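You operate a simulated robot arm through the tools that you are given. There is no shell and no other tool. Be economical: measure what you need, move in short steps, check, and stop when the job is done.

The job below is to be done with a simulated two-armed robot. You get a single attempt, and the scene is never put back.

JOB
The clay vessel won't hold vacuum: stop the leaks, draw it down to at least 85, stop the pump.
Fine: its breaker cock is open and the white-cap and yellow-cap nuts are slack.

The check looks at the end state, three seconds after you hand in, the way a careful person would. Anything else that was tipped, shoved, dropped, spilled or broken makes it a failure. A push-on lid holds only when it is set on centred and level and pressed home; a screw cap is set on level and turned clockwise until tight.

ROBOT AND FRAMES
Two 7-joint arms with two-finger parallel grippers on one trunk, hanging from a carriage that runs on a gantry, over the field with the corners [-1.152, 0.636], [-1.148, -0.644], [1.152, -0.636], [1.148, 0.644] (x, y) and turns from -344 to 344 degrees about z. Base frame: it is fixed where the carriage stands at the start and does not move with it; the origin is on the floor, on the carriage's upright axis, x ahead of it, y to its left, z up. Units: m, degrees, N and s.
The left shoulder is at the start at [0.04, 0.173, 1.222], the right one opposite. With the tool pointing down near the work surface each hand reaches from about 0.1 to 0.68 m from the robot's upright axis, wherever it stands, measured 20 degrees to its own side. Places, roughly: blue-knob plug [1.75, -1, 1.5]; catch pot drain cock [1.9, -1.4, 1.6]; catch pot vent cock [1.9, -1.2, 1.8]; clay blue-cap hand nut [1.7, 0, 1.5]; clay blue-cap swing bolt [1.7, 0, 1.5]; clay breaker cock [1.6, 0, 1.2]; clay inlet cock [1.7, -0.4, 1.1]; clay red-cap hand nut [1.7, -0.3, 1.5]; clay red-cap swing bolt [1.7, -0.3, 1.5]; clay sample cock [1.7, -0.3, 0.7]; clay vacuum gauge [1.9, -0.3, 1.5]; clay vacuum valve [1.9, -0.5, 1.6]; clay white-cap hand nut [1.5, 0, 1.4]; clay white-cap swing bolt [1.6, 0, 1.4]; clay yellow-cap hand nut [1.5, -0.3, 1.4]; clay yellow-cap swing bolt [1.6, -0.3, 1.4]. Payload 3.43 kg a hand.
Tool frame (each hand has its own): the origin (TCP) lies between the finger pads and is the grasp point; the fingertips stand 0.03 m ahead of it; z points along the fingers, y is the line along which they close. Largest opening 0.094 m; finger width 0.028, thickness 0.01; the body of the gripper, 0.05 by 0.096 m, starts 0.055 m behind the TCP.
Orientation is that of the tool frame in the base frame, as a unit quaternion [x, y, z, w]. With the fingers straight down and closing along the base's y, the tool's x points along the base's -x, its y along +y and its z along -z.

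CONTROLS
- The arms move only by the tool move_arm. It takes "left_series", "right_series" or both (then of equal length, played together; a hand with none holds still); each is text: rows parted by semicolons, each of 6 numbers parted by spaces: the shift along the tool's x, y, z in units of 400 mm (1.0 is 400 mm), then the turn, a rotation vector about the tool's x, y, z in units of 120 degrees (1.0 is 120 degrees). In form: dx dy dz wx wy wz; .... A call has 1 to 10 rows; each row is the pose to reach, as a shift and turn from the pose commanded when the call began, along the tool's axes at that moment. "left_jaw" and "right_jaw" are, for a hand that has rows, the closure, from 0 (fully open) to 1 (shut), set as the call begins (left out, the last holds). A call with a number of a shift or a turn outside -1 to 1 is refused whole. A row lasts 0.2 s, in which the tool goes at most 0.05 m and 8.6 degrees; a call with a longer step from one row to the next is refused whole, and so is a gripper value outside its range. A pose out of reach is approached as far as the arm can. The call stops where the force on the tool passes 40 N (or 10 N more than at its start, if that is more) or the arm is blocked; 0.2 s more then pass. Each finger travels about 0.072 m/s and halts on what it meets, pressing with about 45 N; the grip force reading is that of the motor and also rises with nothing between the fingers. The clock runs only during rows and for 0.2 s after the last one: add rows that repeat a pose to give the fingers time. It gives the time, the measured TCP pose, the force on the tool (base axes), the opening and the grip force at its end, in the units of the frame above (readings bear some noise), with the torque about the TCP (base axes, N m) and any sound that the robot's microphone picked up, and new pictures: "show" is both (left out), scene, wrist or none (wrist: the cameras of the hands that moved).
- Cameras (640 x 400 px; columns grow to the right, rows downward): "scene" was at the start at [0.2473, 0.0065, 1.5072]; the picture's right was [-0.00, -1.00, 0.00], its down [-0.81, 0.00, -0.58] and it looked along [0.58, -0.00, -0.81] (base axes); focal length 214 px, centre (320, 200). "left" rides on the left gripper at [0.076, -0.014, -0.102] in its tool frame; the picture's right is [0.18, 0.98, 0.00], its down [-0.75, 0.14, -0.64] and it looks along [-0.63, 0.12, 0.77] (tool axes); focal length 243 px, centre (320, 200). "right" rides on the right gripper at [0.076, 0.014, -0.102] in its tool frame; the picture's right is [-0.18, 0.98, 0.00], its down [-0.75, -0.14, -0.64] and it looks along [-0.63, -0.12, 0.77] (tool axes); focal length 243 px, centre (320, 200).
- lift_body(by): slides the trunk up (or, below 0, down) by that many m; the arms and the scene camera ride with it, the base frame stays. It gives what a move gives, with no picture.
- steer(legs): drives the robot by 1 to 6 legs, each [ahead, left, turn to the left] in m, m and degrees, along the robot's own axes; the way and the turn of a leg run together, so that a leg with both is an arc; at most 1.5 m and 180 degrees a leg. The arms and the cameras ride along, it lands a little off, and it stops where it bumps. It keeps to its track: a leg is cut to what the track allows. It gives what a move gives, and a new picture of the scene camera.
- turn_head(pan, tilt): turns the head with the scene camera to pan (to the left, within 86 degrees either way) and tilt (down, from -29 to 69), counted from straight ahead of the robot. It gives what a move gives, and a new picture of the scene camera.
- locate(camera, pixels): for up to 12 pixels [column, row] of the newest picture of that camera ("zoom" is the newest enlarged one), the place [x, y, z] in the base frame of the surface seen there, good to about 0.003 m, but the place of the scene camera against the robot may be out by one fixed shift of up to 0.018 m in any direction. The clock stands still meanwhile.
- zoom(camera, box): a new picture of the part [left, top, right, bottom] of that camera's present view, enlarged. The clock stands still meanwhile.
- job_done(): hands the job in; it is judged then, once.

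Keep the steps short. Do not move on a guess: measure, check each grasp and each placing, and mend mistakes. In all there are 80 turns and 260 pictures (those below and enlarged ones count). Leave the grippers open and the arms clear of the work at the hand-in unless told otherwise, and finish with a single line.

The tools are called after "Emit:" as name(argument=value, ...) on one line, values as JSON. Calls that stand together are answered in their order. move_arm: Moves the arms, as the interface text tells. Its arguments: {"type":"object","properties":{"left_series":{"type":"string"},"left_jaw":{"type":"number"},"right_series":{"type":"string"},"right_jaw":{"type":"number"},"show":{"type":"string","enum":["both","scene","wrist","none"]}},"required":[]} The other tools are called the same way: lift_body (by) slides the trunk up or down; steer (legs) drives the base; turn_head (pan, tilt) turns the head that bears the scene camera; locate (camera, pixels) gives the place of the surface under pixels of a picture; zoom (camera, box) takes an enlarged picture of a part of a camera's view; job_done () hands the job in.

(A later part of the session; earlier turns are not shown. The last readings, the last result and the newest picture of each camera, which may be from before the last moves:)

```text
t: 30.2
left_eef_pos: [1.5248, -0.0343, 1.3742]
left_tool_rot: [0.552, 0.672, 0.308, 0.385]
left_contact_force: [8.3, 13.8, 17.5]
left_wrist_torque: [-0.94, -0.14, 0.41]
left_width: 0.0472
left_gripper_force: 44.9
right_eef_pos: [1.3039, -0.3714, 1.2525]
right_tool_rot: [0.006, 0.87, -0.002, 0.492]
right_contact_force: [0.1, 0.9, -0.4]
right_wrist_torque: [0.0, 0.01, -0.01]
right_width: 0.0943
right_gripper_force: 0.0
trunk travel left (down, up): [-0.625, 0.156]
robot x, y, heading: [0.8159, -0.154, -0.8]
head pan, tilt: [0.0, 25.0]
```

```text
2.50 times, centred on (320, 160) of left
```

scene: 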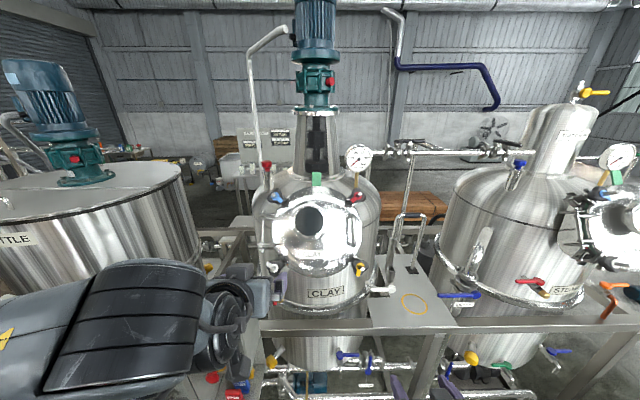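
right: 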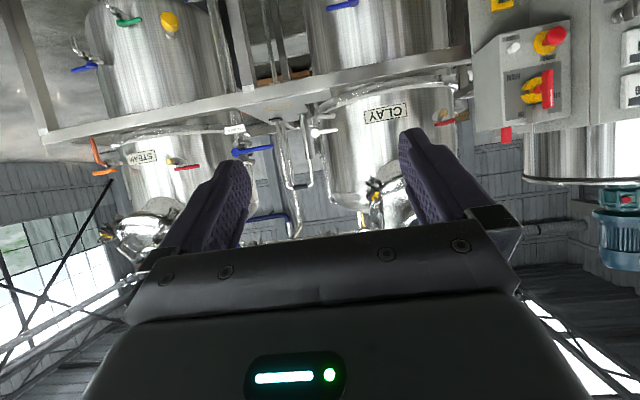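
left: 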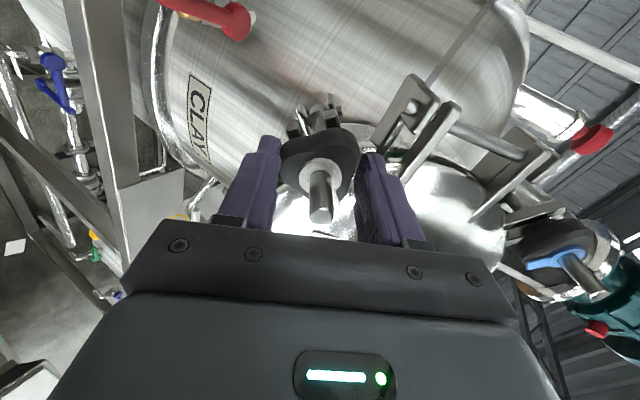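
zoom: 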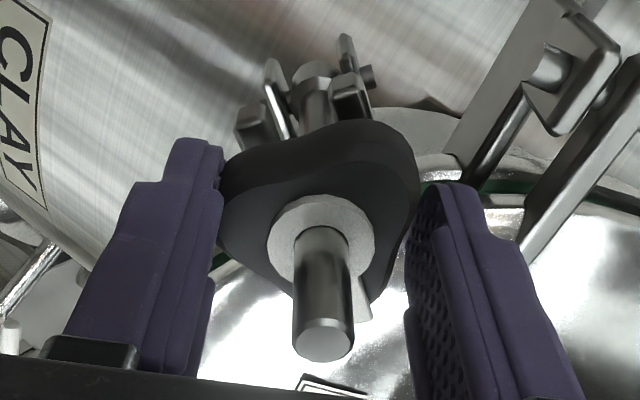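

Compared in the gripper-fixed view, the nut's pointer has slipped ~120° against the fingers at ~1.2 N·m: the nut ran about 112° and then stopped hard. I release, and back the hand straight out.

Emit:
move_arm(left_series="0 0 0 0 0 0; 0 0 0 0 0 0; 0 0 0 0 0 0; 0 0 -0.1 0 0 0; 0 0 -0.2 0 0 -0.07; 0 0 -0.3 0 0 -0.14; 0 0 -0.3 0 0 -0.21; 0 0 -0.3 0 0 -0.28; 0 0 -0.3 0 0 -0.35; 0 0 -0.3 0 0 -0.42", left_jaw=0.1, show="wrist")

Emit:
zoom(camera="left", box=[220, 20, 420, 150])

```text
t: 32.4
left_eef_pos: [1.419, -0.0357, 1.4329]
left_tool_rot: [0.213, 0.845, 0.113, 0.477]
left_contact_force: [-0.8, 0.0, -0.2]
left_wrist_torque: [-0.01, 0.01, 0.01]
left_width: 0.0846
left_gripper_force: 0.0
right_eef_pos: [1.3012, -0.3736, 1.2508]
right_tool_rot: [0.006, 0.871, -0.004, 0.491]
right_contact_force: [-0.1, 0.1, 0.4]
right_wrist_torque: [-0.02, 0.0, 0.02]
right_width: 0.0939
right_gripper_force: 0.1
trunk travel left (down, up): [-0.625, 0.156]
robot x, y, heading: [0.8132, -0.1512, -0.9]
head pan, tilt: [0.0, 25.0]
```

left: 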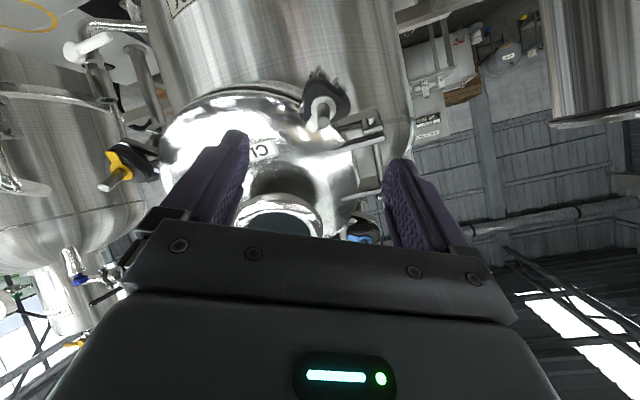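

```text
3.08 times, centred on (320, 85) of left
```

zoom: 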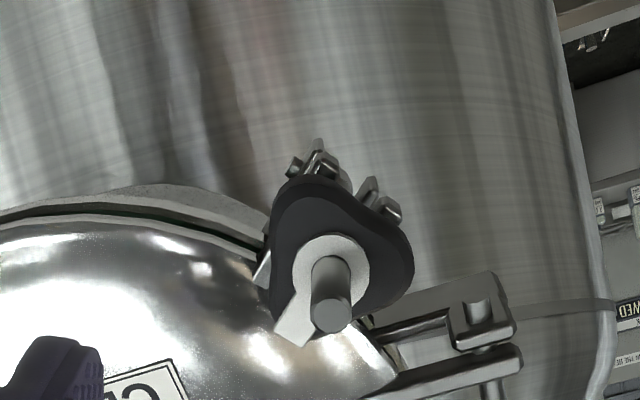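

The white pointer now points to the lid centre, as the tight blue and red ones do. Now the left hand clears away and the right hand goes to a standoff before the yellow nut.

Emit:
move_arm(left_series="0.06 0.0525 -0.071 0 0 0; 0.12 0.105 -0.142 0 0 0; 0.18 0.1575 -0.214 0 0 0; 0.2385 0.21 -0.285 0 0 -0.06; 0.2385 0.21 -0.285 0 0 -0.12; 0.2385 0.21 -0.285 0 0 -0.18; 0.2385 0.21 -0.285 0 0 -0.23", right_series="0 0 0 0 0 0; -0.11 0 0.009 0 0 0; -0.22 0 0.018 0 0 0; -0.33 0.05 0.027 0 0 0; -0.43 0.12 0.036 0 0 0; -0.51 0.2 0.045 0 0 0; -0.544 0.256 0.045 0 0 0", show="both")

Emit:
zoom(camera="right", box=[230, 20, 430, 150])

```text
t: 33.0
left_eef_pos: [1.3689, 0.018, 1.4437]
left_tool_rot: [0.207, 0.843, 0.11, 0.485]
left_contact_force: [15.8, 2.7, -0.7]
left_wrist_torque: [0.01, -0.13, -0.77]
left_width: 0.0844
left_gripper_force: 0.0
right_eef_pos: [1.3185, -0.3721, 1.2745]
right_tool_rot: [0.006, 0.872, -0.004, 0.49]
right_contact_force: [0.0, -0.3, 0.3]
right_wrist_torque: [-0.02, -0.03, 0.02]
right_width: 0.0943
right_gripper_force: 0.1
trunk travel left (down, up): [-0.625, 0.156]
robot x, y, heading: [0.8156, -0.1494, -1.0]
head pan, tilt: [0.0, 25.0]
stopped in row 2 (left hand): the force on the tool passed its limit at 112 N (the readings are from after the stop); the commanded pose is now the measured one
```

scene: 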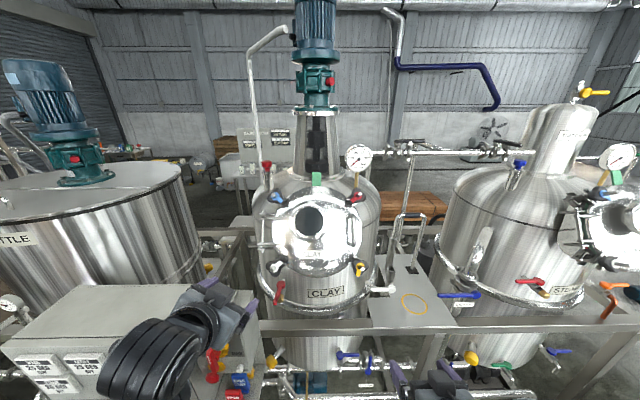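
right: 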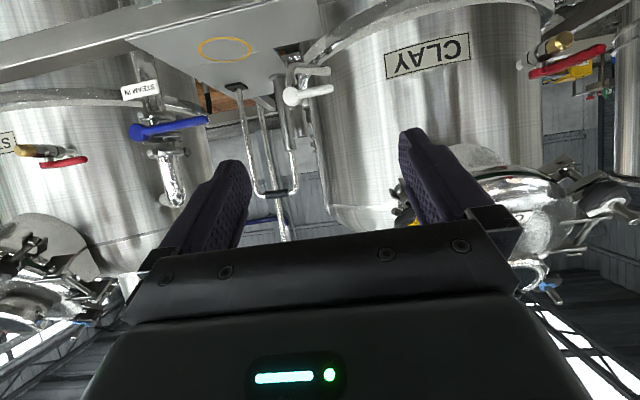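
left: 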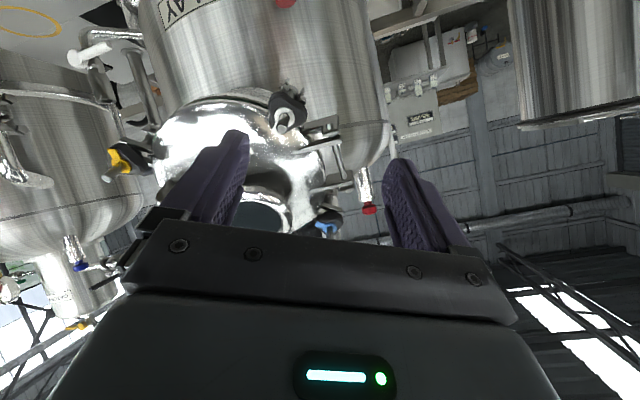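

```text
3.08 times, centred on (330, 85) of right
```

zoom: 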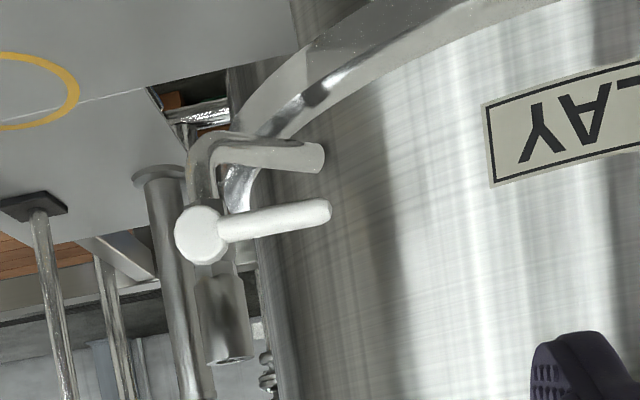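

The left hand met something (112 N) while backing out. I measure where its arm and the panel are.

Emit:
locate(camera="scene", pixels=[[150, 350], [110, 385], [215, 295], [185, 320], [245, 310], [240, 300], [225, 310], [100, 310], [170, 330], [205, 330], [265, 168], [213, 355]])

Emit:
zoom(camera="scene", box=[80, 260, 300, 400])

```text
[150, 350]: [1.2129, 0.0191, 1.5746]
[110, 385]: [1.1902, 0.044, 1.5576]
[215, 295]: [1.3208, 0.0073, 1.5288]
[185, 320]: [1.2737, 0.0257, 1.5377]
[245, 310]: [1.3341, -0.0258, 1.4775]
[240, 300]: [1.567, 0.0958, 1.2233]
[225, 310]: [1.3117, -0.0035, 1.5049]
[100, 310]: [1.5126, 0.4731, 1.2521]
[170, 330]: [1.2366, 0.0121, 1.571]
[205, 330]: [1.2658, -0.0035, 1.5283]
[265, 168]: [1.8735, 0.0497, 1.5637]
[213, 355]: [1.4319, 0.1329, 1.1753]
```

```text
2.86 times, centred on (190, 330) of scene
```

zoom: 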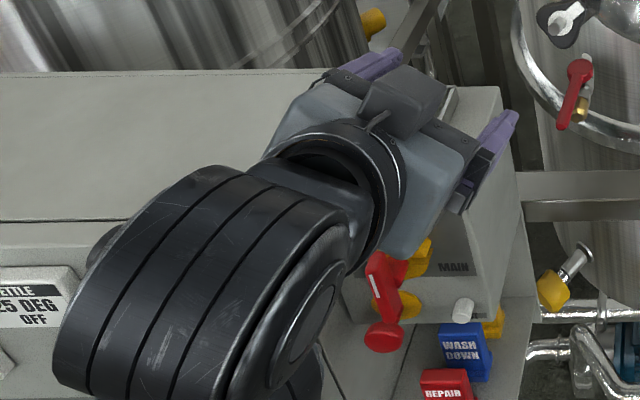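

No object is near the fingers; likely the arm's own joint was pinched in this wrist pose. I ease forward 1 cm and unwind the wrist, left hand only.

Emit:
move_arm(left_series="0 0 0.025 0 0 0; 0 0 0.04 0 0 0; 0 0 0.04 0 0 -0.06; 0 0 0.04 0 0 -0.12; 0 0 0.04 0 0 -0.18; 0 0 0.04 0 0 -0.23", show="scene")

```text
t: 34.4
left_eef_pos: [1.3839, 0.0181, 1.4355]
left_tool_rot: [-0.001, 0.868, -0.009, 0.496]
left_contact_force: [-0.6, -0.1, -0.9]
left_wrist_torque: [-0.02, 0.02, 0.0]
left_width: 0.0843
left_gripper_force: 0.0
right_eef_pos: [1.3188, -0.3719, 1.2751]
right_tool_rot: [0.005, 0.871, -0.003, 0.492]
right_contact_force: [0.0, -0.1, 0.4]
right_wrist_torque: [-0.03, 0.02, 0.0]
right_width: 0.094
right_gripper_force: 0.0
trunk travel left (down, up): [-0.625, 0.156]
robot x, y, heading: [0.8151, -0.1498, -0.5]
head pan, tilt: [0.0, 25.0]
```

scene: 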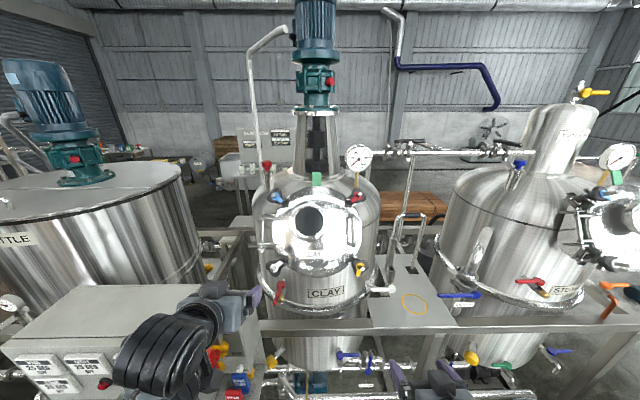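

Free now (force ~0). Left hand moves slightly up and left; right hand goes on to the yellow nut standoff.

Emit:
move_arm(left_series="-0.04 0.04 -0.025 0 0 0; -0.08 0.08 -0.05 0 0 0; -0.12 0.13 -0.075 0 0 0; -0.17 0.175 -0.1 0 0 0; -0.17 0.175 -0.1 0 0 0; -0.17 0.175 -0.1 0 0 0", right_series="-0.1 0 0.008 0 0 0; -0.2 0 0.016 0 0 0; -0.3 0.05 0.024 0 0 0; -0.38 0.12 0.032 0 0 0; -0.45 0.2 0.04 0 0 0; -0.467 0.2525 0.04 0 0 0", show="wrist")

Emit:
zoom(camera="right", box=[230, 20, 430, 150])

```text
t: 35.1
left_eef_pos: [1.3848, 0.0577, 1.4797]
left_tool_rot: [-0.007, 0.865, -0.014, 0.502]
left_contact_force: [19.6, -5.1, -2.6]
left_wrist_torque: [-0.04, -0.53, 0.76]
left_width: 0.0849
left_gripper_force: 0.1
right_eef_pos: [1.3718, -0.3697, 1.3471]
right_tool_rot: [0.006, 0.871, -0.003, 0.492]
right_contact_force: [-0.3, 0.3, -1.0]
right_wrist_torque: [-0.04, -0.07, 0.01]
right_width: 0.0942
right_gripper_force: 0.1
trunk travel left (down, up): [-0.625, 0.156]
robot x, y, heading: [0.8134, -0.1543, -0.9]
head pan, tilt: [0.0, 25.0]
stopped in row 3 (left hand): the force on the tool passed its limit at 88 N (the readings are from after the stop); the commanded pose is now the measured one
```

right: 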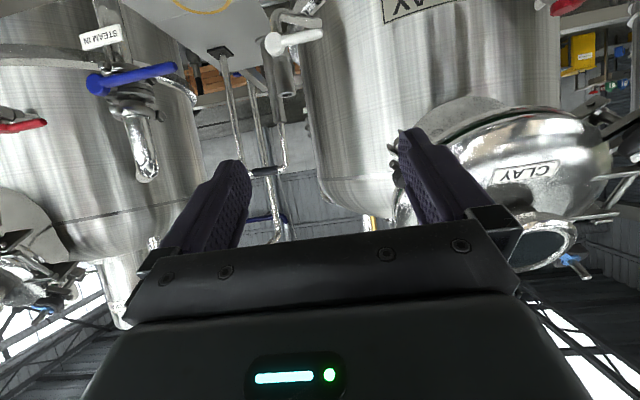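
left: 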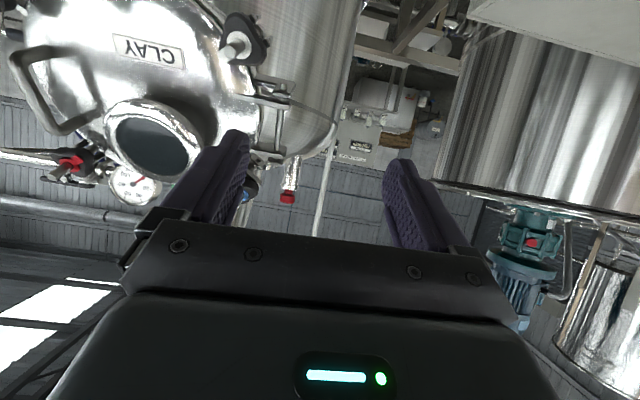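

```text
3.08 times, centred on (330, 85) of right
```

zoom: 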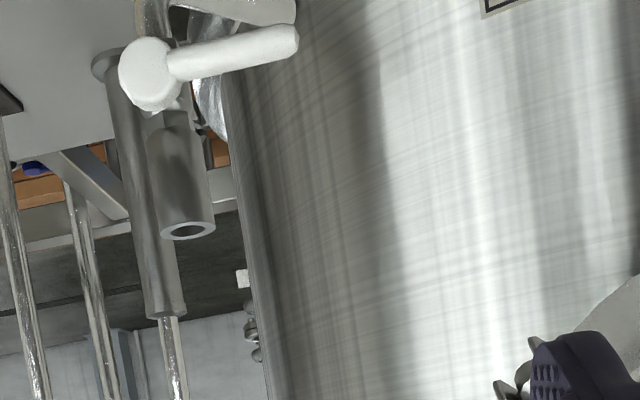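

The left arm is again stopped on retreating. I ease it forward a bit and look down at the arm's posture.

Emit:
move_arm(left_series="0 0 0.02 0 0 0; 0 -0.02 0.04 0 0 0", show="none")

Emit:
turn_head(pan=50, tilt=60)

```text
t: 35.7
left_eef_pos: [1.3986, 0.0513, 1.4715]
left_tool_rot: [-0.006, 0.866, -0.014, 0.5]
left_contact_force: [-0.4, 0.4, -0.1]
left_wrist_torque: [-0.01, -0.01, 0.0]
left_width: 0.0844
left_gripper_force: 0.0
right_eef_pos: [1.3704, -0.3702, 1.3471]
right_tool_rot: [0.006, 0.871, -0.003, 0.491]
right_contact_force: [0.0, 0.0, 0.0]
right_wrist_torque: [0.0, 0.0, 0.02]
right_width: 0.0938
right_gripper_force: 0.0
trunk travel left (down, up): [-0.625, 0.156]
robot x, y, heading: [0.8116, -0.152, -0.9]
head pan, tilt: [0.0, 25.0]
```

```text
t: 36.9
left_eef_pos: [1.3993, 0.0501, 1.4704]
left_tool_rot: [-0.007, 0.866, -0.014, 0.5]
left_contact_force: [0.9, -0.2, -0.7]
left_wrist_torque: [-0.02, 0.01, 0.01]
left_width: 0.0848
left_gripper_force: 0.0
right_eef_pos: [1.3717, -0.3694, 1.3482]
right_tool_rot: [0.005, 0.871, -0.003, 0.491]
right_contact_force: [0.3, 1.0, 0.2]
right_wrist_torque: [0.01, 0.02, 0.01]
right_width: 0.0941
right_gripper_force: 0.0
trunk travel left (down, up): [-0.625, 0.156]
robot x, y, heading: [0.8154, -0.1546, -0.9]
head pan, tilt: [50.0, 60.0]
```

scene: 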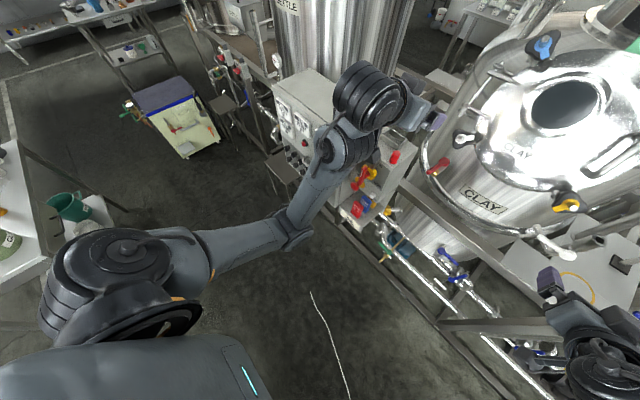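

Emit:
locate(camera="scene", pixels=[[345, 145], [320, 175], [300, 210], [280, 235], [370, 90], [340, 130], [325, 140], [300, 105], [330, 120], [375, 165], [230, 245], [395, 157]])

Emit:
zoom(camera="scene", box=[240, 40, 450, 240])

```text
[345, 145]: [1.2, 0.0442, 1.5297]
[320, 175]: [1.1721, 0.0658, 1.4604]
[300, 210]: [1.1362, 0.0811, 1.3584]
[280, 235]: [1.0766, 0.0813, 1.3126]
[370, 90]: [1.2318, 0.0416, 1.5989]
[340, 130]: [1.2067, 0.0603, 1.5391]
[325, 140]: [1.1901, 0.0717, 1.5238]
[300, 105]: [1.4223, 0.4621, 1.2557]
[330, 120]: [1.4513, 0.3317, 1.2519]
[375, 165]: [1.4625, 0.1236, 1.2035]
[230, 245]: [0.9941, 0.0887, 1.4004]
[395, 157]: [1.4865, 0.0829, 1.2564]
```

```text
2.00 times, centred on (345, 140) of scene
```

zoom: 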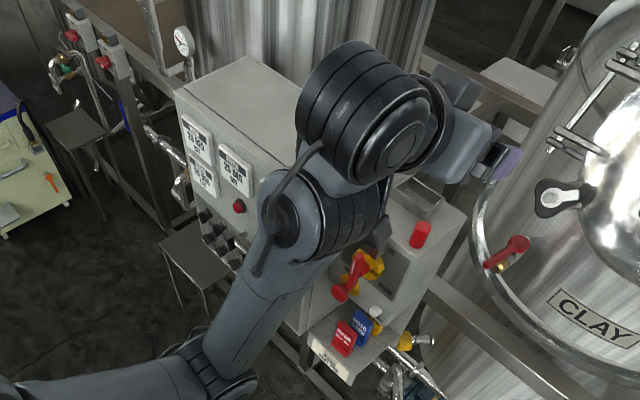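

The left hand is folded tight against its own forearm, so backing the hand out pinches it; the robot stands a bit close. I drive back 6 cm, restore the head, and send the right hand to its standoff.

Emit:
steer(legs=[[-0.06, 0, 0.8]])

Emit:
turn_head(pan=0, tilt=28)

```text
t: 37.9
left_eef_pos: [1.3383, 0.0585, 1.4703]
left_tool_rot: [-0.013, 0.866, -0.01, 0.5]
left_contact_force: [0.1, -0.1, -0.6]
left_wrist_torque: [-0.01, -0.02, -0.02]
left_width: 0.0845
left_gripper_force: 0.0
right_eef_pos: [1.3164, -0.3605, 1.3471]
right_tool_rot: [0.0, 0.871, 0.0, 0.491]
right_contact_force: [0.0, 0.6, 0.0]
right_wrist_torque: [0.01, -0.02, -0.01]
right_width: 0.094
right_gripper_force: 0.2
trunk travel left (down, up): [-0.625, 0.156]
robot x, y, heading: [0.7552, -0.1522, -0.1]
head pan, tilt: [50.0, 60.0]
```

scene: 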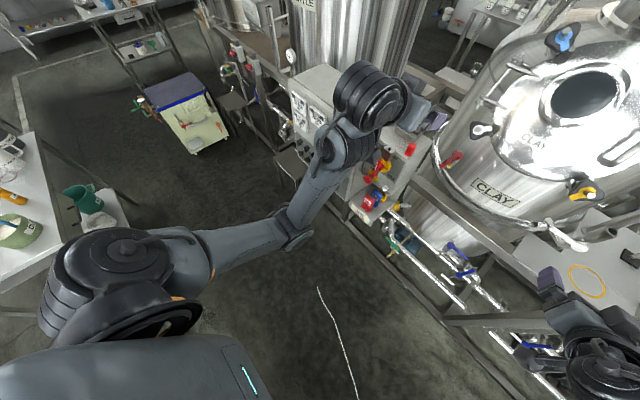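

```text
t: 39.0
left_eef_pos: [1.3397, 0.0589, 1.4713]
left_tool_rot: [-0.013, 0.866, -0.011, 0.5]
left_contact_force: [0.2, 0.2, -0.8]
left_wrist_torque: [-0.03, 0.07, -0.03]
left_width: 0.0848
left_gripper_force: 0.1
right_eef_pos: [1.3156, -0.3611, 1.3478]
right_tool_rot: [0.0, 0.871, 0.0, 0.491]
right_contact_force: [0.8, 0.3, 0.3]
right_wrist_torque: [-0.01, -0.03, 0.0]
right_width: 0.094
right_gripper_force: 0.1
trunk travel left (down, up): [-0.625, 0.156]
robot x, y, heading: [0.7567, -0.1531, 0.1]
head pan, tilt: [0.0, 28.0]
```

scene: 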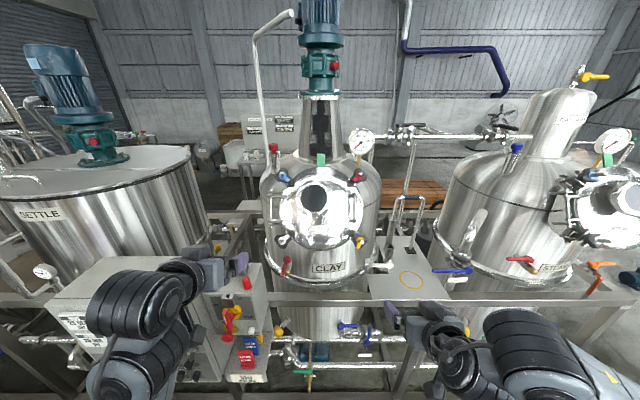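

Emit:
move_arm(right_series="-0.08 0.03 0.02 0 0 0; -0.16 0.08 0.05 0 0 0; -0.24 0.13 0.08 0 0 0; -0.3 0.18 0.11 0 0 0; -0.316 0.225 0.138 0 0 0; -0.316 0.225 0.138 0 0 0", show="wrist")

Emit:
zoom(camera="right", box=[240, 0, 400, 140])

```text
t: 40.4
left_eef_pos: [1.3394, 0.0572, 1.4718]
left_tool_rot: [-0.013, 0.866, -0.011, 0.5]
left_contact_force: [0.3, -0.2, -0.2]
left_wrist_torque: [-0.02, 0.02, 0.03]
left_width: 0.0844
left_gripper_force: 0.0
right_eef_pos: [1.4305, -0.2725, 1.4266]
right_tool_rot: [-0.002, 0.871, 0.001, 0.491]
right_contact_force: [0.5, -0.7, -0.5]
right_wrist_torque: [-0.01, -0.02, -0.03]
right_width: 0.0937
right_gripper_force: 0.1
trunk travel left (down, up): [-0.625, 0.156]
robot x, y, heading: [0.7539, -0.1549, -0.0]
head pan, tilt: [0.0, 28.0]
```

right: 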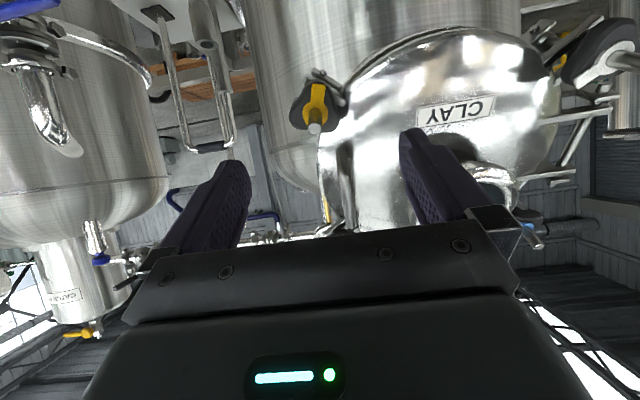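

```text
2.86 times, centred on (320, 70) of right
```

zoom: 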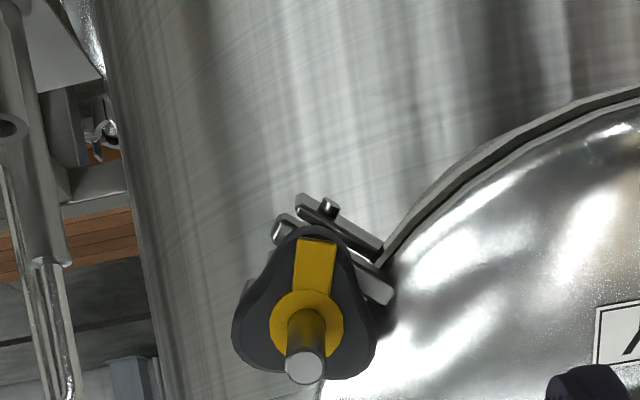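

Emit:
locate(camera="zoom", pixels=[[304, 368], [304, 330], [280, 310], [335, 310], [315, 255], [260, 330], [360, 330], [340, 240], [380, 285], [420, 330], [285, 225], [320, 205]])

```text
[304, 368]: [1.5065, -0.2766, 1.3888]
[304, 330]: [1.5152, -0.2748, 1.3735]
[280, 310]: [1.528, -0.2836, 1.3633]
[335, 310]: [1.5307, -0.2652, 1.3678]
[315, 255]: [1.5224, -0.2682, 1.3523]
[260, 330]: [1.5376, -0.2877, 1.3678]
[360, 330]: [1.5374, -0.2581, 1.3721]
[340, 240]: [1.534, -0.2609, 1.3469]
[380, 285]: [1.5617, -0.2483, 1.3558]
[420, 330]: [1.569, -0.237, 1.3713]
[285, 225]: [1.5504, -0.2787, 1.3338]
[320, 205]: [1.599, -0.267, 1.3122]
```

The yellow axis is at y −0.275. I rotate the right hand −74° for a long stroke, then advance.

Emit:
move_arm(right_series="0 0 0 0 0 -0.07; 0 0 0 0 0 -0.14; 0 0 0 0 0 -0.21; 0 0 0 0 0 -0.28; 0 0 0 0 0 -0.35; 0 0 0 0 0 -0.42; 0 0 0 0 0 -0.49; 0 0 0 0 0 -0.56; 0.002 -0.006 0.05 0 0 -0.617; 0.002 -0.006 0.1 0 0 -0.617", right_jaw=0.1, show="wrist")

```text
t: 42.6
left_eef_pos: [1.3383, 0.0584, 1.4709]
left_tool_rot: [-0.013, 0.865, -0.011, 0.501]
left_contact_force: [0.5, 0.2, 0.1]
left_wrist_torque: [0.01, -0.01, -0.02]
left_width: 0.0846
left_gripper_force: 0.2
right_eef_pos: [1.4624, -0.2726, 1.4048]
right_tool_rot: [-0.525, 0.695, -0.295, 0.392]
right_contact_force: [-0.5, 0.4, -0.5]
right_wrist_torque: [0.0, 0.02, -0.01]
right_width: 0.0848
right_gripper_force: 0.0
trunk travel left (down, up): [-0.625, 0.156]
robot x, y, heading: [0.7561, -0.1487, -0.2]
head pan, tilt: [0.0, 28.0]
```

right: 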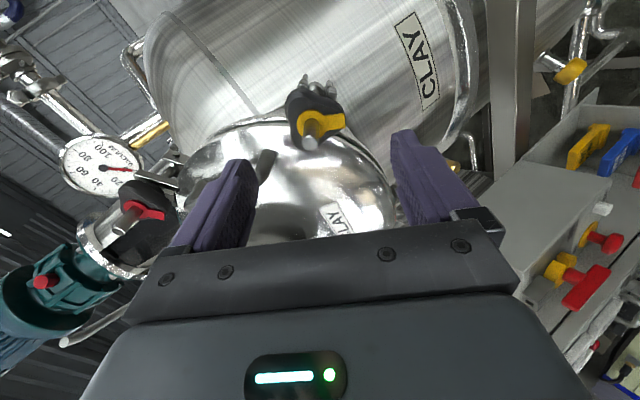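

The lid handle at (265,165) is near the left finger; I measure the clearance first.

Emit:
zoom(camera="right", box=[200, 60, 460, 240])

Emit:
locate(camera="right", pixels=[[266, 155], [258, 172], [240, 165], [312, 142], [318, 125], [300, 115], [325, 105], [410, 140], [340, 122], [395, 180], [272, 153], [262, 180]])

```text
2.22 times, centred on (330, 150) of right
```

zoom: 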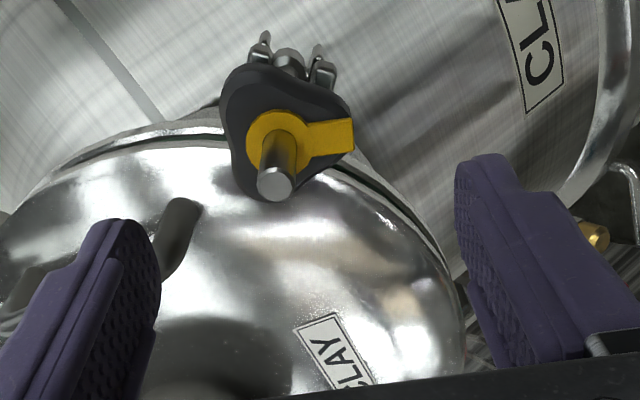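

```text
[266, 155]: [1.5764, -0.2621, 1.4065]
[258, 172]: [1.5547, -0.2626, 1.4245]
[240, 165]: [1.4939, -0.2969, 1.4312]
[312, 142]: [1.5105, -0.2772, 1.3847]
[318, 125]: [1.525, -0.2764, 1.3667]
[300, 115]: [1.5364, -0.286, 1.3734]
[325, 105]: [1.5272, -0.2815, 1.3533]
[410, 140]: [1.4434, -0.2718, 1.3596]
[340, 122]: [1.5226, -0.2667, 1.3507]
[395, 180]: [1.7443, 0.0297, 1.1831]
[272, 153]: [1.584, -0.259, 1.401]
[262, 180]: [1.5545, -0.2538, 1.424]
```

The handle stands ~6 cm from the nut axis, so I narrow the jaws to ~66 mm and then advance 6.7 cm.

Emit:
move_arm(right_series="0 0 0 0 0 0; 0 0 0 0 0 0; 0.005 -0.005 0.06 0 0 0; 0.005 -0.005 0.12 0 0 0; 0.005 -0.005 0.165 0 0 0; 0.005 -0.005 0.165 0 0 0", right_jaw=0.3, show="wrist")

Emit:
zoom(camera="right", box=[200, 60, 460, 240])

```text
t: 44.0
left_eef_pos: [1.3384, 0.0577, 1.4704]
left_tool_rot: [-0.013, 0.865, -0.01, 0.501]
left_contact_force: [-0.1, -0.7, -0.1]
left_wrist_torque: [0.01, -0.02, 0.0]
left_width: 0.0844
left_gripper_force: 0.0
right_eef_pos: [1.5195, -0.2755, 1.3735]
right_tool_rot: [-0.525, 0.695, -0.295, 0.393]
right_contact_force: [0.4, -0.4, -1.0]
right_wrist_torque: [0.0, -0.02, 0.01]
right_width: 0.0656
right_gripper_force: 0.0
trunk travel left (down, up): [-0.625, 0.156]
robot x, y, heading: [0.7565, -0.1508, 0.0]
head pan, tilt: [0.0, 28.0]
```

right: 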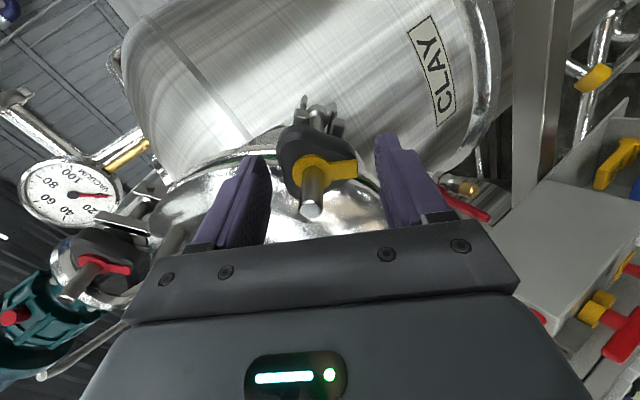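

```text
2.22 times, centred on (330, 150) of right
```

zoom: 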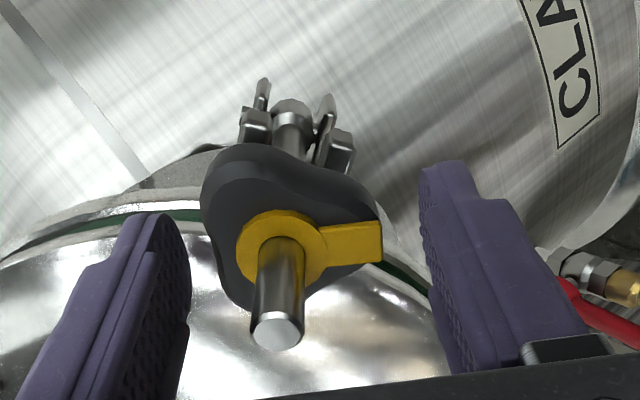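

Well placed. Close and begin turning clockwise.

Emit:
move_arm(right_series="0 0 0 0 0 0; 0 0 0 0 0 0; 0 0 0 0 0 0; 0 0 0 0 0 0.06; 0 0 0 0 0 0.12; 0 0 0 0 0 0.18; 0 0 0 0 0 0.24; 0 0 0 0 0 0.3; 0 0 0 0 0 0.36; 0 0 0 0 0 0.42", right_jaw=1, show="wrist")

```text
t: 46.2
left_eef_pos: [1.3386, 0.0577, 1.4715]
left_tool_rot: [-0.013, 0.866, -0.011, 0.5]
left_contact_force: [-0.2, -0.9, -0.6]
left_wrist_torque: [0.02, 0.02, -0.04]
left_width: 0.0846
left_gripper_force: 0.0
right_eef_pos: [1.5207, -0.277, 1.3759]
right_tool_rot: [-0.177, 0.852, -0.1, 0.483]
right_contact_force: [-12.6, -8.5, 24.8]
right_wrist_torque: [-0.22, 0.37, -0.28]
right_width: 0.0472
right_gripper_force: 44.7
trunk travel left (down, up): [-0.625, 0.156]
robot x, y, heading: [0.7549, -0.1485, -0.1]
head pan, tilt: [0.0, 28.0]
```

right: 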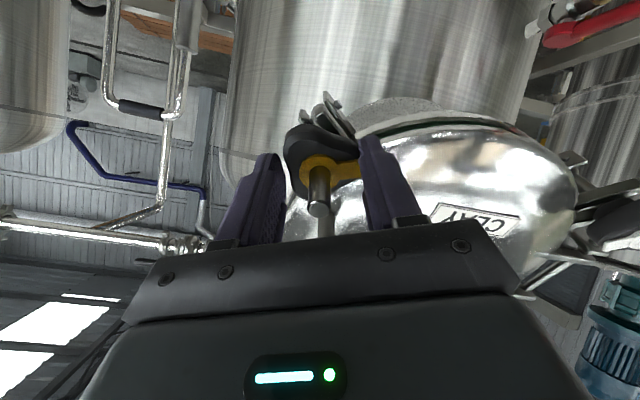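

It turns without slipping. I relieve ~1.5 mm and continue.

Emit:
move_arm(right_series="-0.004 0 -0.004 0 0 0; -0.004 0 -0.004 0 0 0.06; -0.004 0 -0.004 0 0 0.12; -0.004 0 -0.004 0 0 0.18; -0.004 0 -0.004 0 0 0.24; -0.004 0 -0.004 0 0 0.3; -0.004 0 -0.004 0 0 0.36; -0.004 0 -0.004 0 0 0.42; -0.004 0 -0.004 0 0 0.48", show="wrist")

```text
t: 48.2
left_eef_pos: [1.3385, 0.0578, 1.4716]
left_tool_rot: [-0.012, 0.865, -0.012, 0.501]
left_contact_force: [-0.3, 0.5, 0.2]
left_wrist_torque: [0.01, -0.03, 0.02]
left_width: 0.0847
left_gripper_force: 0.1
right_eef_pos: [1.5214, -0.2753, 1.3761]
right_tool_rot: [0.255, 0.833, 0.142, 0.47]
right_contact_force: [5.7, -13.6, 7.9]
right_wrist_torque: [-0.13, 0.28, -0.21]
right_width: 0.0471
right_gripper_force: 45.2
trunk travel left (down, up): [-0.625, 0.156]
robot x, y, heading: [0.7544, -0.1503, 0.0]
head pan, tilt: [0.0, 28.0]
```

right: 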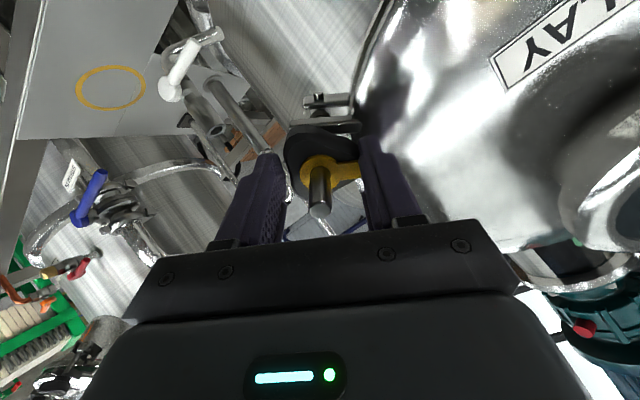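

Turned ~108°, no slip yet. Continue another ~60°.

Emit:
move_arm(right_series="0 0 0 0 0 0.06; 0 0 0 0 0 0.12; 0 0 0 0 0 0.18; 0 0 0 0 0 0.24; 0 0 0 0 0 0.3; 0 0 0 0 0 0.36; 0 0 0 0 0 0.42; 0 0 0 0 0 0.42", show="wrist")

```text
t: 50.0
left_eef_pos: [1.3381, 0.0584, 1.4726]
left_tool_rot: [-0.012, 0.866, -0.011, 0.5]
left_contact_force: [-0.3, 0.4, -0.9]
left_wrist_torque: [0.03, 0.03, 0.02]
left_width: 0.0846
left_gripper_force: 0.0
right_eef_pos: [1.5194, -0.2747, 1.3773]
right_tool_rot: [0.585, 0.645, 0.33, 0.363]
right_contact_force: [4.6, 2.8, 3.5]
right_wrist_torque: [-0.52, 0.02, 0.2]
right_width: 0.0462
right_gripper_force: 45.1
trunk travel left (down, up): [-0.625, 0.156]
robot x, y, heading: [0.755, -0.1468, 0.2]
head pan, tilt: [0.0, 28.0]
```

right: 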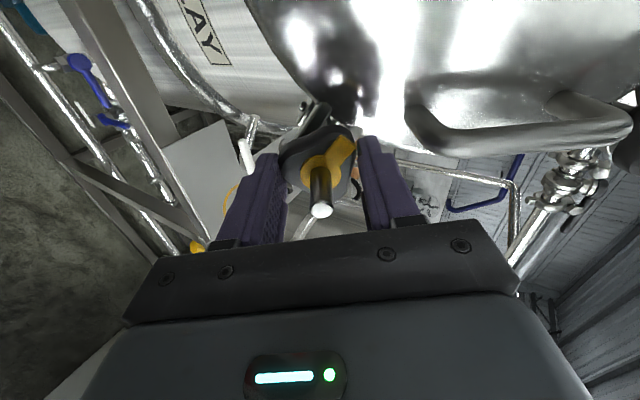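

The grip is now slipping as the nut stops. A bit more turn to confirm full torque.

Emit:
move_arm(right_series="0 0 0 0 0 0.06; 0 0 0 0 0 0.12; 0 0 0 0 0 0.18; 0 0 0 0 0 0.2", show="wrist")

```text
t: 51.0
left_eef_pos: [1.3399, 0.0585, 1.4721]
left_tool_rot: [-0.013, 0.865, -0.011, 0.501]
left_contact_force: [0.0, 0.2, 0.0]
left_wrist_torque: [0.02, 0.01, 0.02]
left_width: 0.0846
left_gripper_force: 0.2
right_eef_pos: [1.5199, -0.2765, 1.3773]
right_tool_rot: [0.706, 0.509, 0.399, 0.288]
right_contact_force: [4.3, 1.3, 9.6]
right_wrist_torque: [-0.57, 0.17, 0.31]
right_width: 0.0467
right_gripper_force: 45.2
trunk travel left (down, up): [-0.625, 0.156]
robot x, y, heading: [0.7515, -0.1535, -0.1]
head pan, tilt: [0.0, 28.0]
```

right: 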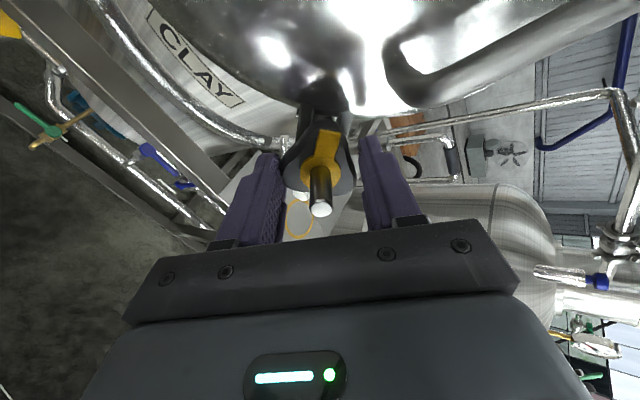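

The nut is at its stop (pointer slips, stays toward the lid). I open, back out 11 cm and unwind.

Emit:
move_arm(right_series="0 0 0 0 0 0; 0 0 0 0 0 0; 0 0 -0.1 0 0 0; 0 0 -0.2 0 0 0; 0 0 -0.27 0 0 -0.07; 0 0 -0.27 0 0 -0.14; 0 0 -0.27 0 0 -0.21; 0 0 -0.27 0 0 -0.28; 0 0 -0.27 0 0 -0.35; 0 0 -0.27 0 0 -0.42", right_jaw=0.3, show="none")

Emit:
move_arm(right_series="0 0 0 0 0 -0.07; 0 0 0 0 0 -0.14; 0 0 0 0 0 -0.21; 0 0 0 0 0 -0.28; 0 0 0 0 0 -0.35; 0 0 0 0 0 -0.42; 0 0 0 0 0 -0.48; 0 0 0 0 0 -0.48", show="both")

Emit:
zoom(camera="scene", box=[250, 120, 400, 290])

```text
t: 53.2
left_eef_pos: [1.3384, 0.0587, 1.4708]
left_tool_rot: [-0.013, 0.865, -0.011, 0.501]
left_contact_force: [0.2, -0.3, -0.4]
left_wrist_torque: [0.01, 0.0, 0.03]
left_width: 0.0845
left_gripper_force: 0.1
right_eef_pos: [1.4247, -0.269, 1.4036]
right_tool_rot: [0.421, 0.763, 0.238, 0.43]
right_contact_force: [0.4, 0.7, 0.5]
right_wrist_torque: [0.01, -0.03, 0.0]
right_width: 0.0659
right_gripper_force: 0.0
right hand out of reach, approached as far as the arm can: row 5, 6, 7, 8, 9, 10
trunk travel left (down, up): [-0.625, 0.156]
robot x, y, heading: [0.7532, -0.1508, -0.1]
head pan, tilt: [0.0, 28.0]
```

```text
t: 55.0
left_eef_pos: [1.3381, 0.0582, 1.4706]
left_tool_rot: [-0.013, 0.865, -0.01, 0.501]
left_contact_force: [0.5, 0.0, 0.3]
left_wrist_torque: [0.02, -0.01, -0.01]
left_width: 0.0847
left_gripper_force: 0.1
right_eef_pos: [1.4227, -0.2718, 1.4009]
right_tool_rot: [0.001, 0.871, 0.002, 0.491]
right_contact_force: [0.2, -0.6, -0.5]
right_wrist_torque: [0.0, -0.02, 0.01]
right_width: 0.0656
right_gripper_force: 0.0
trunk travel left (down, up): [-0.625, 0.156]
robot x, y, heading: [0.7581, -0.1536, 0.1]
head pan, tilt: [0.0, 28.0]
```

scene: 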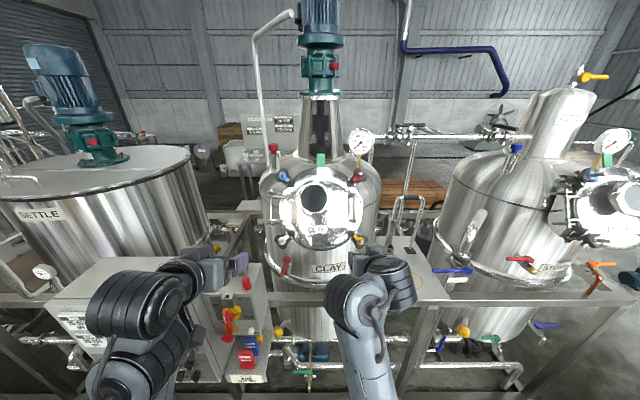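
right: 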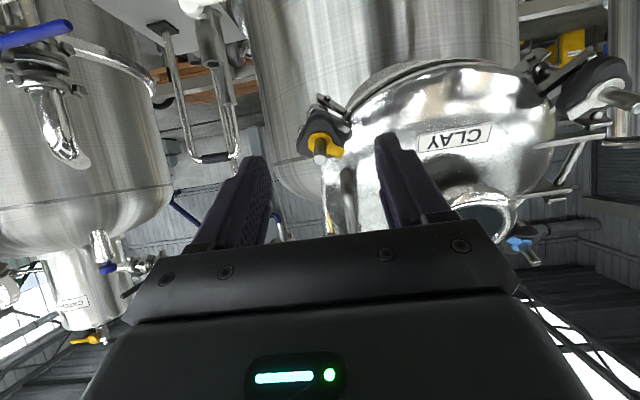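

```text
2.35 times, centred on (325, 205) of scene
```

zoom: 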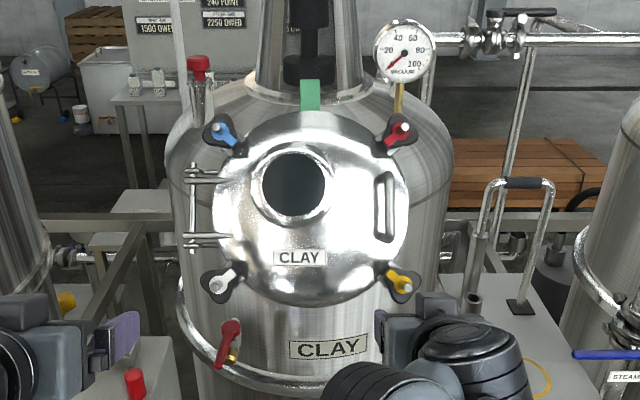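

All four pointers now face the lid centre. Next the breaker cock: I compare it with the closed-looking steam one.

Emit:
zoom(camera="scene", box=[265, 240, 315, 285])

Emit:
zoom(camera="scene", box=[495, 240, 555, 285])

Emit:
zoom(camera="scene", box=[330, 240, 430, 360])

```text
8.89 times, centred on (290, 262) of scene
```

zoom: 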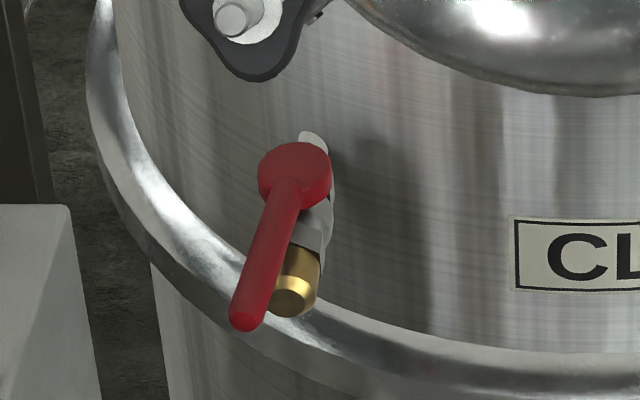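

```text
8.89 times, centred on (525, 262) of scene
```

zoom: 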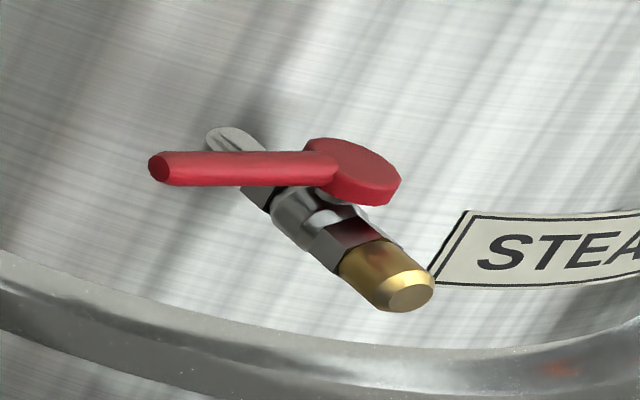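

```text
3.33 times, centred on (380, 300) of scene
```

zoom: 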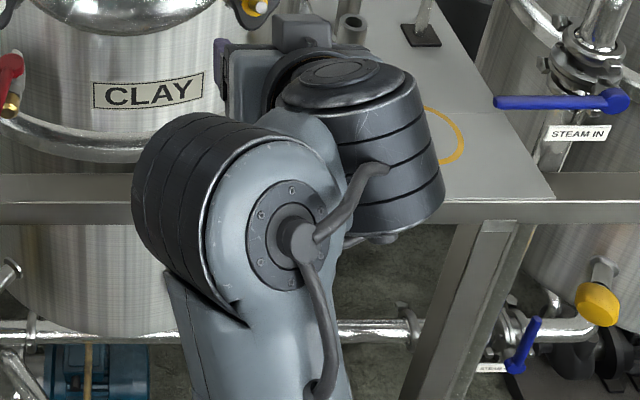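

The cock body points out at us with a lever on a vertical spindle: in line = open; the steam one, set crosswise to the left, is closed. I'll level the left hand, move it right a bit, then lower the trunk.

Emit:
move_arm(left_series="0 -0.05 0 0 -0.065 0; 0 -0.1 0 0 -0.13 0; 0 -0.15 0 0 -0.19 0; 0 -0.2 0 0 -0.25 0; 0 -0.2 0 0 -0.25 0", left_jaw=1, show="none")

Emit:
lift_body(by=-0.22)

Emit:
move_arm(left_series="0 0 0 0 0 0", show="both")

```text
t: 56.2
left_eef_pos: [1.3391, -0.0203, 1.4743]
left_tool_rot: [-0.016, 0.706, -0.008, 0.708]
left_contact_force: [0.7, 0.3, 0.1]
left_wrist_torque: [0.01, -0.03, 0.02]
left_width: 0.0
left_gripper_force: 33.2
left hand out of reach, approached as far as the arm can: row 4
right_eef_pos: [1.4226, -0.27, 1.4011]
right_tool_rot: [0.002, 0.871, 0.002, 0.491]
right_contact_force: [0.2, -0.2, -0.7]
right_wrist_torque: [-0.03, -0.01, 0.0]
right_width: 0.0655
right_gripper_force: 0.1
trunk travel left (down, up): [-0.625, 0.156]
robot x, y, heading: [0.7566, -0.1502, -0.1]
head pan, tilt: [0.0, 28.0]
```

```text
t: 58.6
left_eef_pos: [1.3392, -0.0208, 1.254]
left_tool_rot: [-0.015, 0.707, -0.007, 0.707]
left_contact_force: [0.1, 1.3, -0.4]
left_wrist_torque: [0.01, 0.0, -0.02]
left_width: 0.0002
left_gripper_force: 32.4
right_eef_pos: [1.4223, -0.2711, 1.1806]
right_tool_rot: [0.003, 0.871, 0.001, 0.491]
right_contact_force: [0.0, 0.8, -0.1]
right_wrist_torque: [-0.02, -0.01, -0.02]
right_width: 0.0661
right_gripper_force: 0.1
trunk travel left (down, up): [-0.405, 0.376]
robot x, y, heading: [0.7547, -0.1534, 0.0]
head pan, tilt: [0.0, 28.0]
```

```text
t: 59.0
left_eef_pos: [1.3387, -0.021, 1.2544]
left_tool_rot: [-0.015, 0.707, -0.008, 0.707]
left_contact_force: [-0.5, 0.0, 0.9]
left_wrist_torque: [-0.02, 0.0, 0.01]
left_width: 0.0
left_gripper_force: 32.5
right_eef_pos: [1.4226, -0.2716, 1.1804]
right_tool_rot: [0.003, 0.871, 0.002, 0.491]
right_contact_force: [0.3, 0.6, 0.3]
right_wrist_torque: [0.03, 0.03, -0.01]
right_width: 0.0657
right_gripper_force: 0.1
trunk travel left (down, up): [-0.405, 0.376]
robot x, y, heading: [0.7557, -0.1524, 0.2]
head pan, tilt: [0.0, 28.0]
```

scene: 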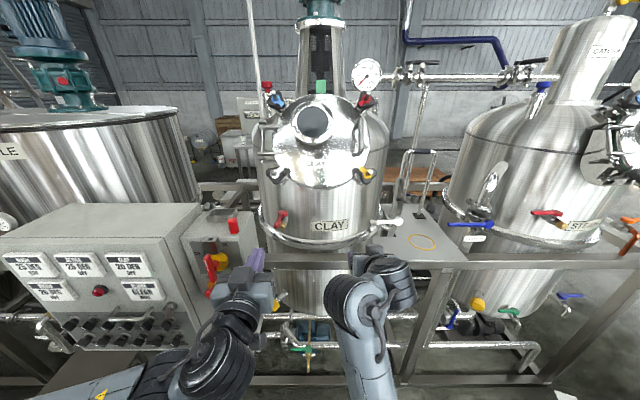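
left: 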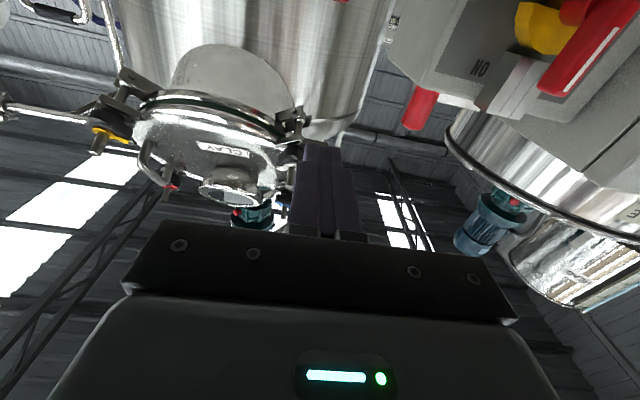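

The wrist camera looks upward past the lever, so I'll use the scene camera, calibrated against the stud tips known from the wrist cameras.

Emit:
zoom(camera="scene", box=[255, 160, 315, 240])

```text
5.00 times, centred on (285, 200) of scene
```

zoom: 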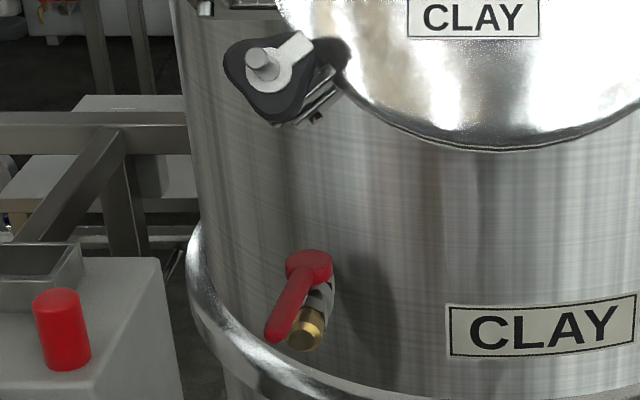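

Emit:
locate(camera="zoom", pixels=[[262, 60], [245, 70], [310, 258], [322, 272], [297, 262], [310, 285], [290, 310], [274, 332], [305, 330], [62, 300], [150, 262], [340, 230]])

Emit:
locate(camera="scene", pixels=[[262, 252], [256, 257], [245, 285], [250, 232], [238, 240], [213, 262]])

```text
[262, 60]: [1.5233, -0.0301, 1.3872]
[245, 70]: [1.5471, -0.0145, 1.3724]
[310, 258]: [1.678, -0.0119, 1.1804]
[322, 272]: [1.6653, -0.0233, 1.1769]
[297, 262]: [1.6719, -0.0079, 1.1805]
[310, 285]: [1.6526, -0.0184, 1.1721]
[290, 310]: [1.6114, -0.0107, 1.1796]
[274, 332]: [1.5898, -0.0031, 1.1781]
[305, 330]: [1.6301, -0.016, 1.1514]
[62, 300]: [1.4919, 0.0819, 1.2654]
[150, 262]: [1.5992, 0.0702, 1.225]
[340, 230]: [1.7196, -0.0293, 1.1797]
```

```text
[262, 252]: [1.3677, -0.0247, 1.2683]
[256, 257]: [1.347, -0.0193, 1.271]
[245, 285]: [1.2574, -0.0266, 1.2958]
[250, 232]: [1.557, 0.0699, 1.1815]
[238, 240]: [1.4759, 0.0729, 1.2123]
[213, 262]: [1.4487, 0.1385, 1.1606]
```

I check the calibration against my own fingertip, whose place I know.

Emit:
zoom(camera="scene", box=[210, 225, 290, 305])

```text
5.00 times, centred on (250, 265) of scene
```

zoom: 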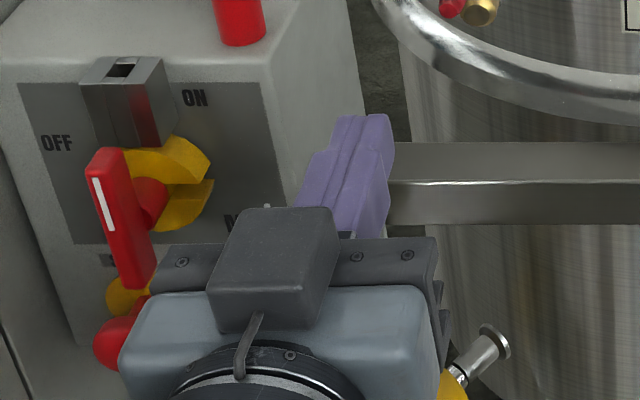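

Emit:
locate(camera="zoom", pixels=[[340, 119], [362, 118], [384, 119], [360, 150], [360, 130], [380, 180], [330, 190]])

```text
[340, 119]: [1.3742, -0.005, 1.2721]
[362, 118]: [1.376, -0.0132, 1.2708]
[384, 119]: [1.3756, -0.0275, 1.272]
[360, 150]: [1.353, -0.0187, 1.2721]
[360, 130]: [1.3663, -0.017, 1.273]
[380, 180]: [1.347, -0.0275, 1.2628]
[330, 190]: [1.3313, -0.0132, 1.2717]
```

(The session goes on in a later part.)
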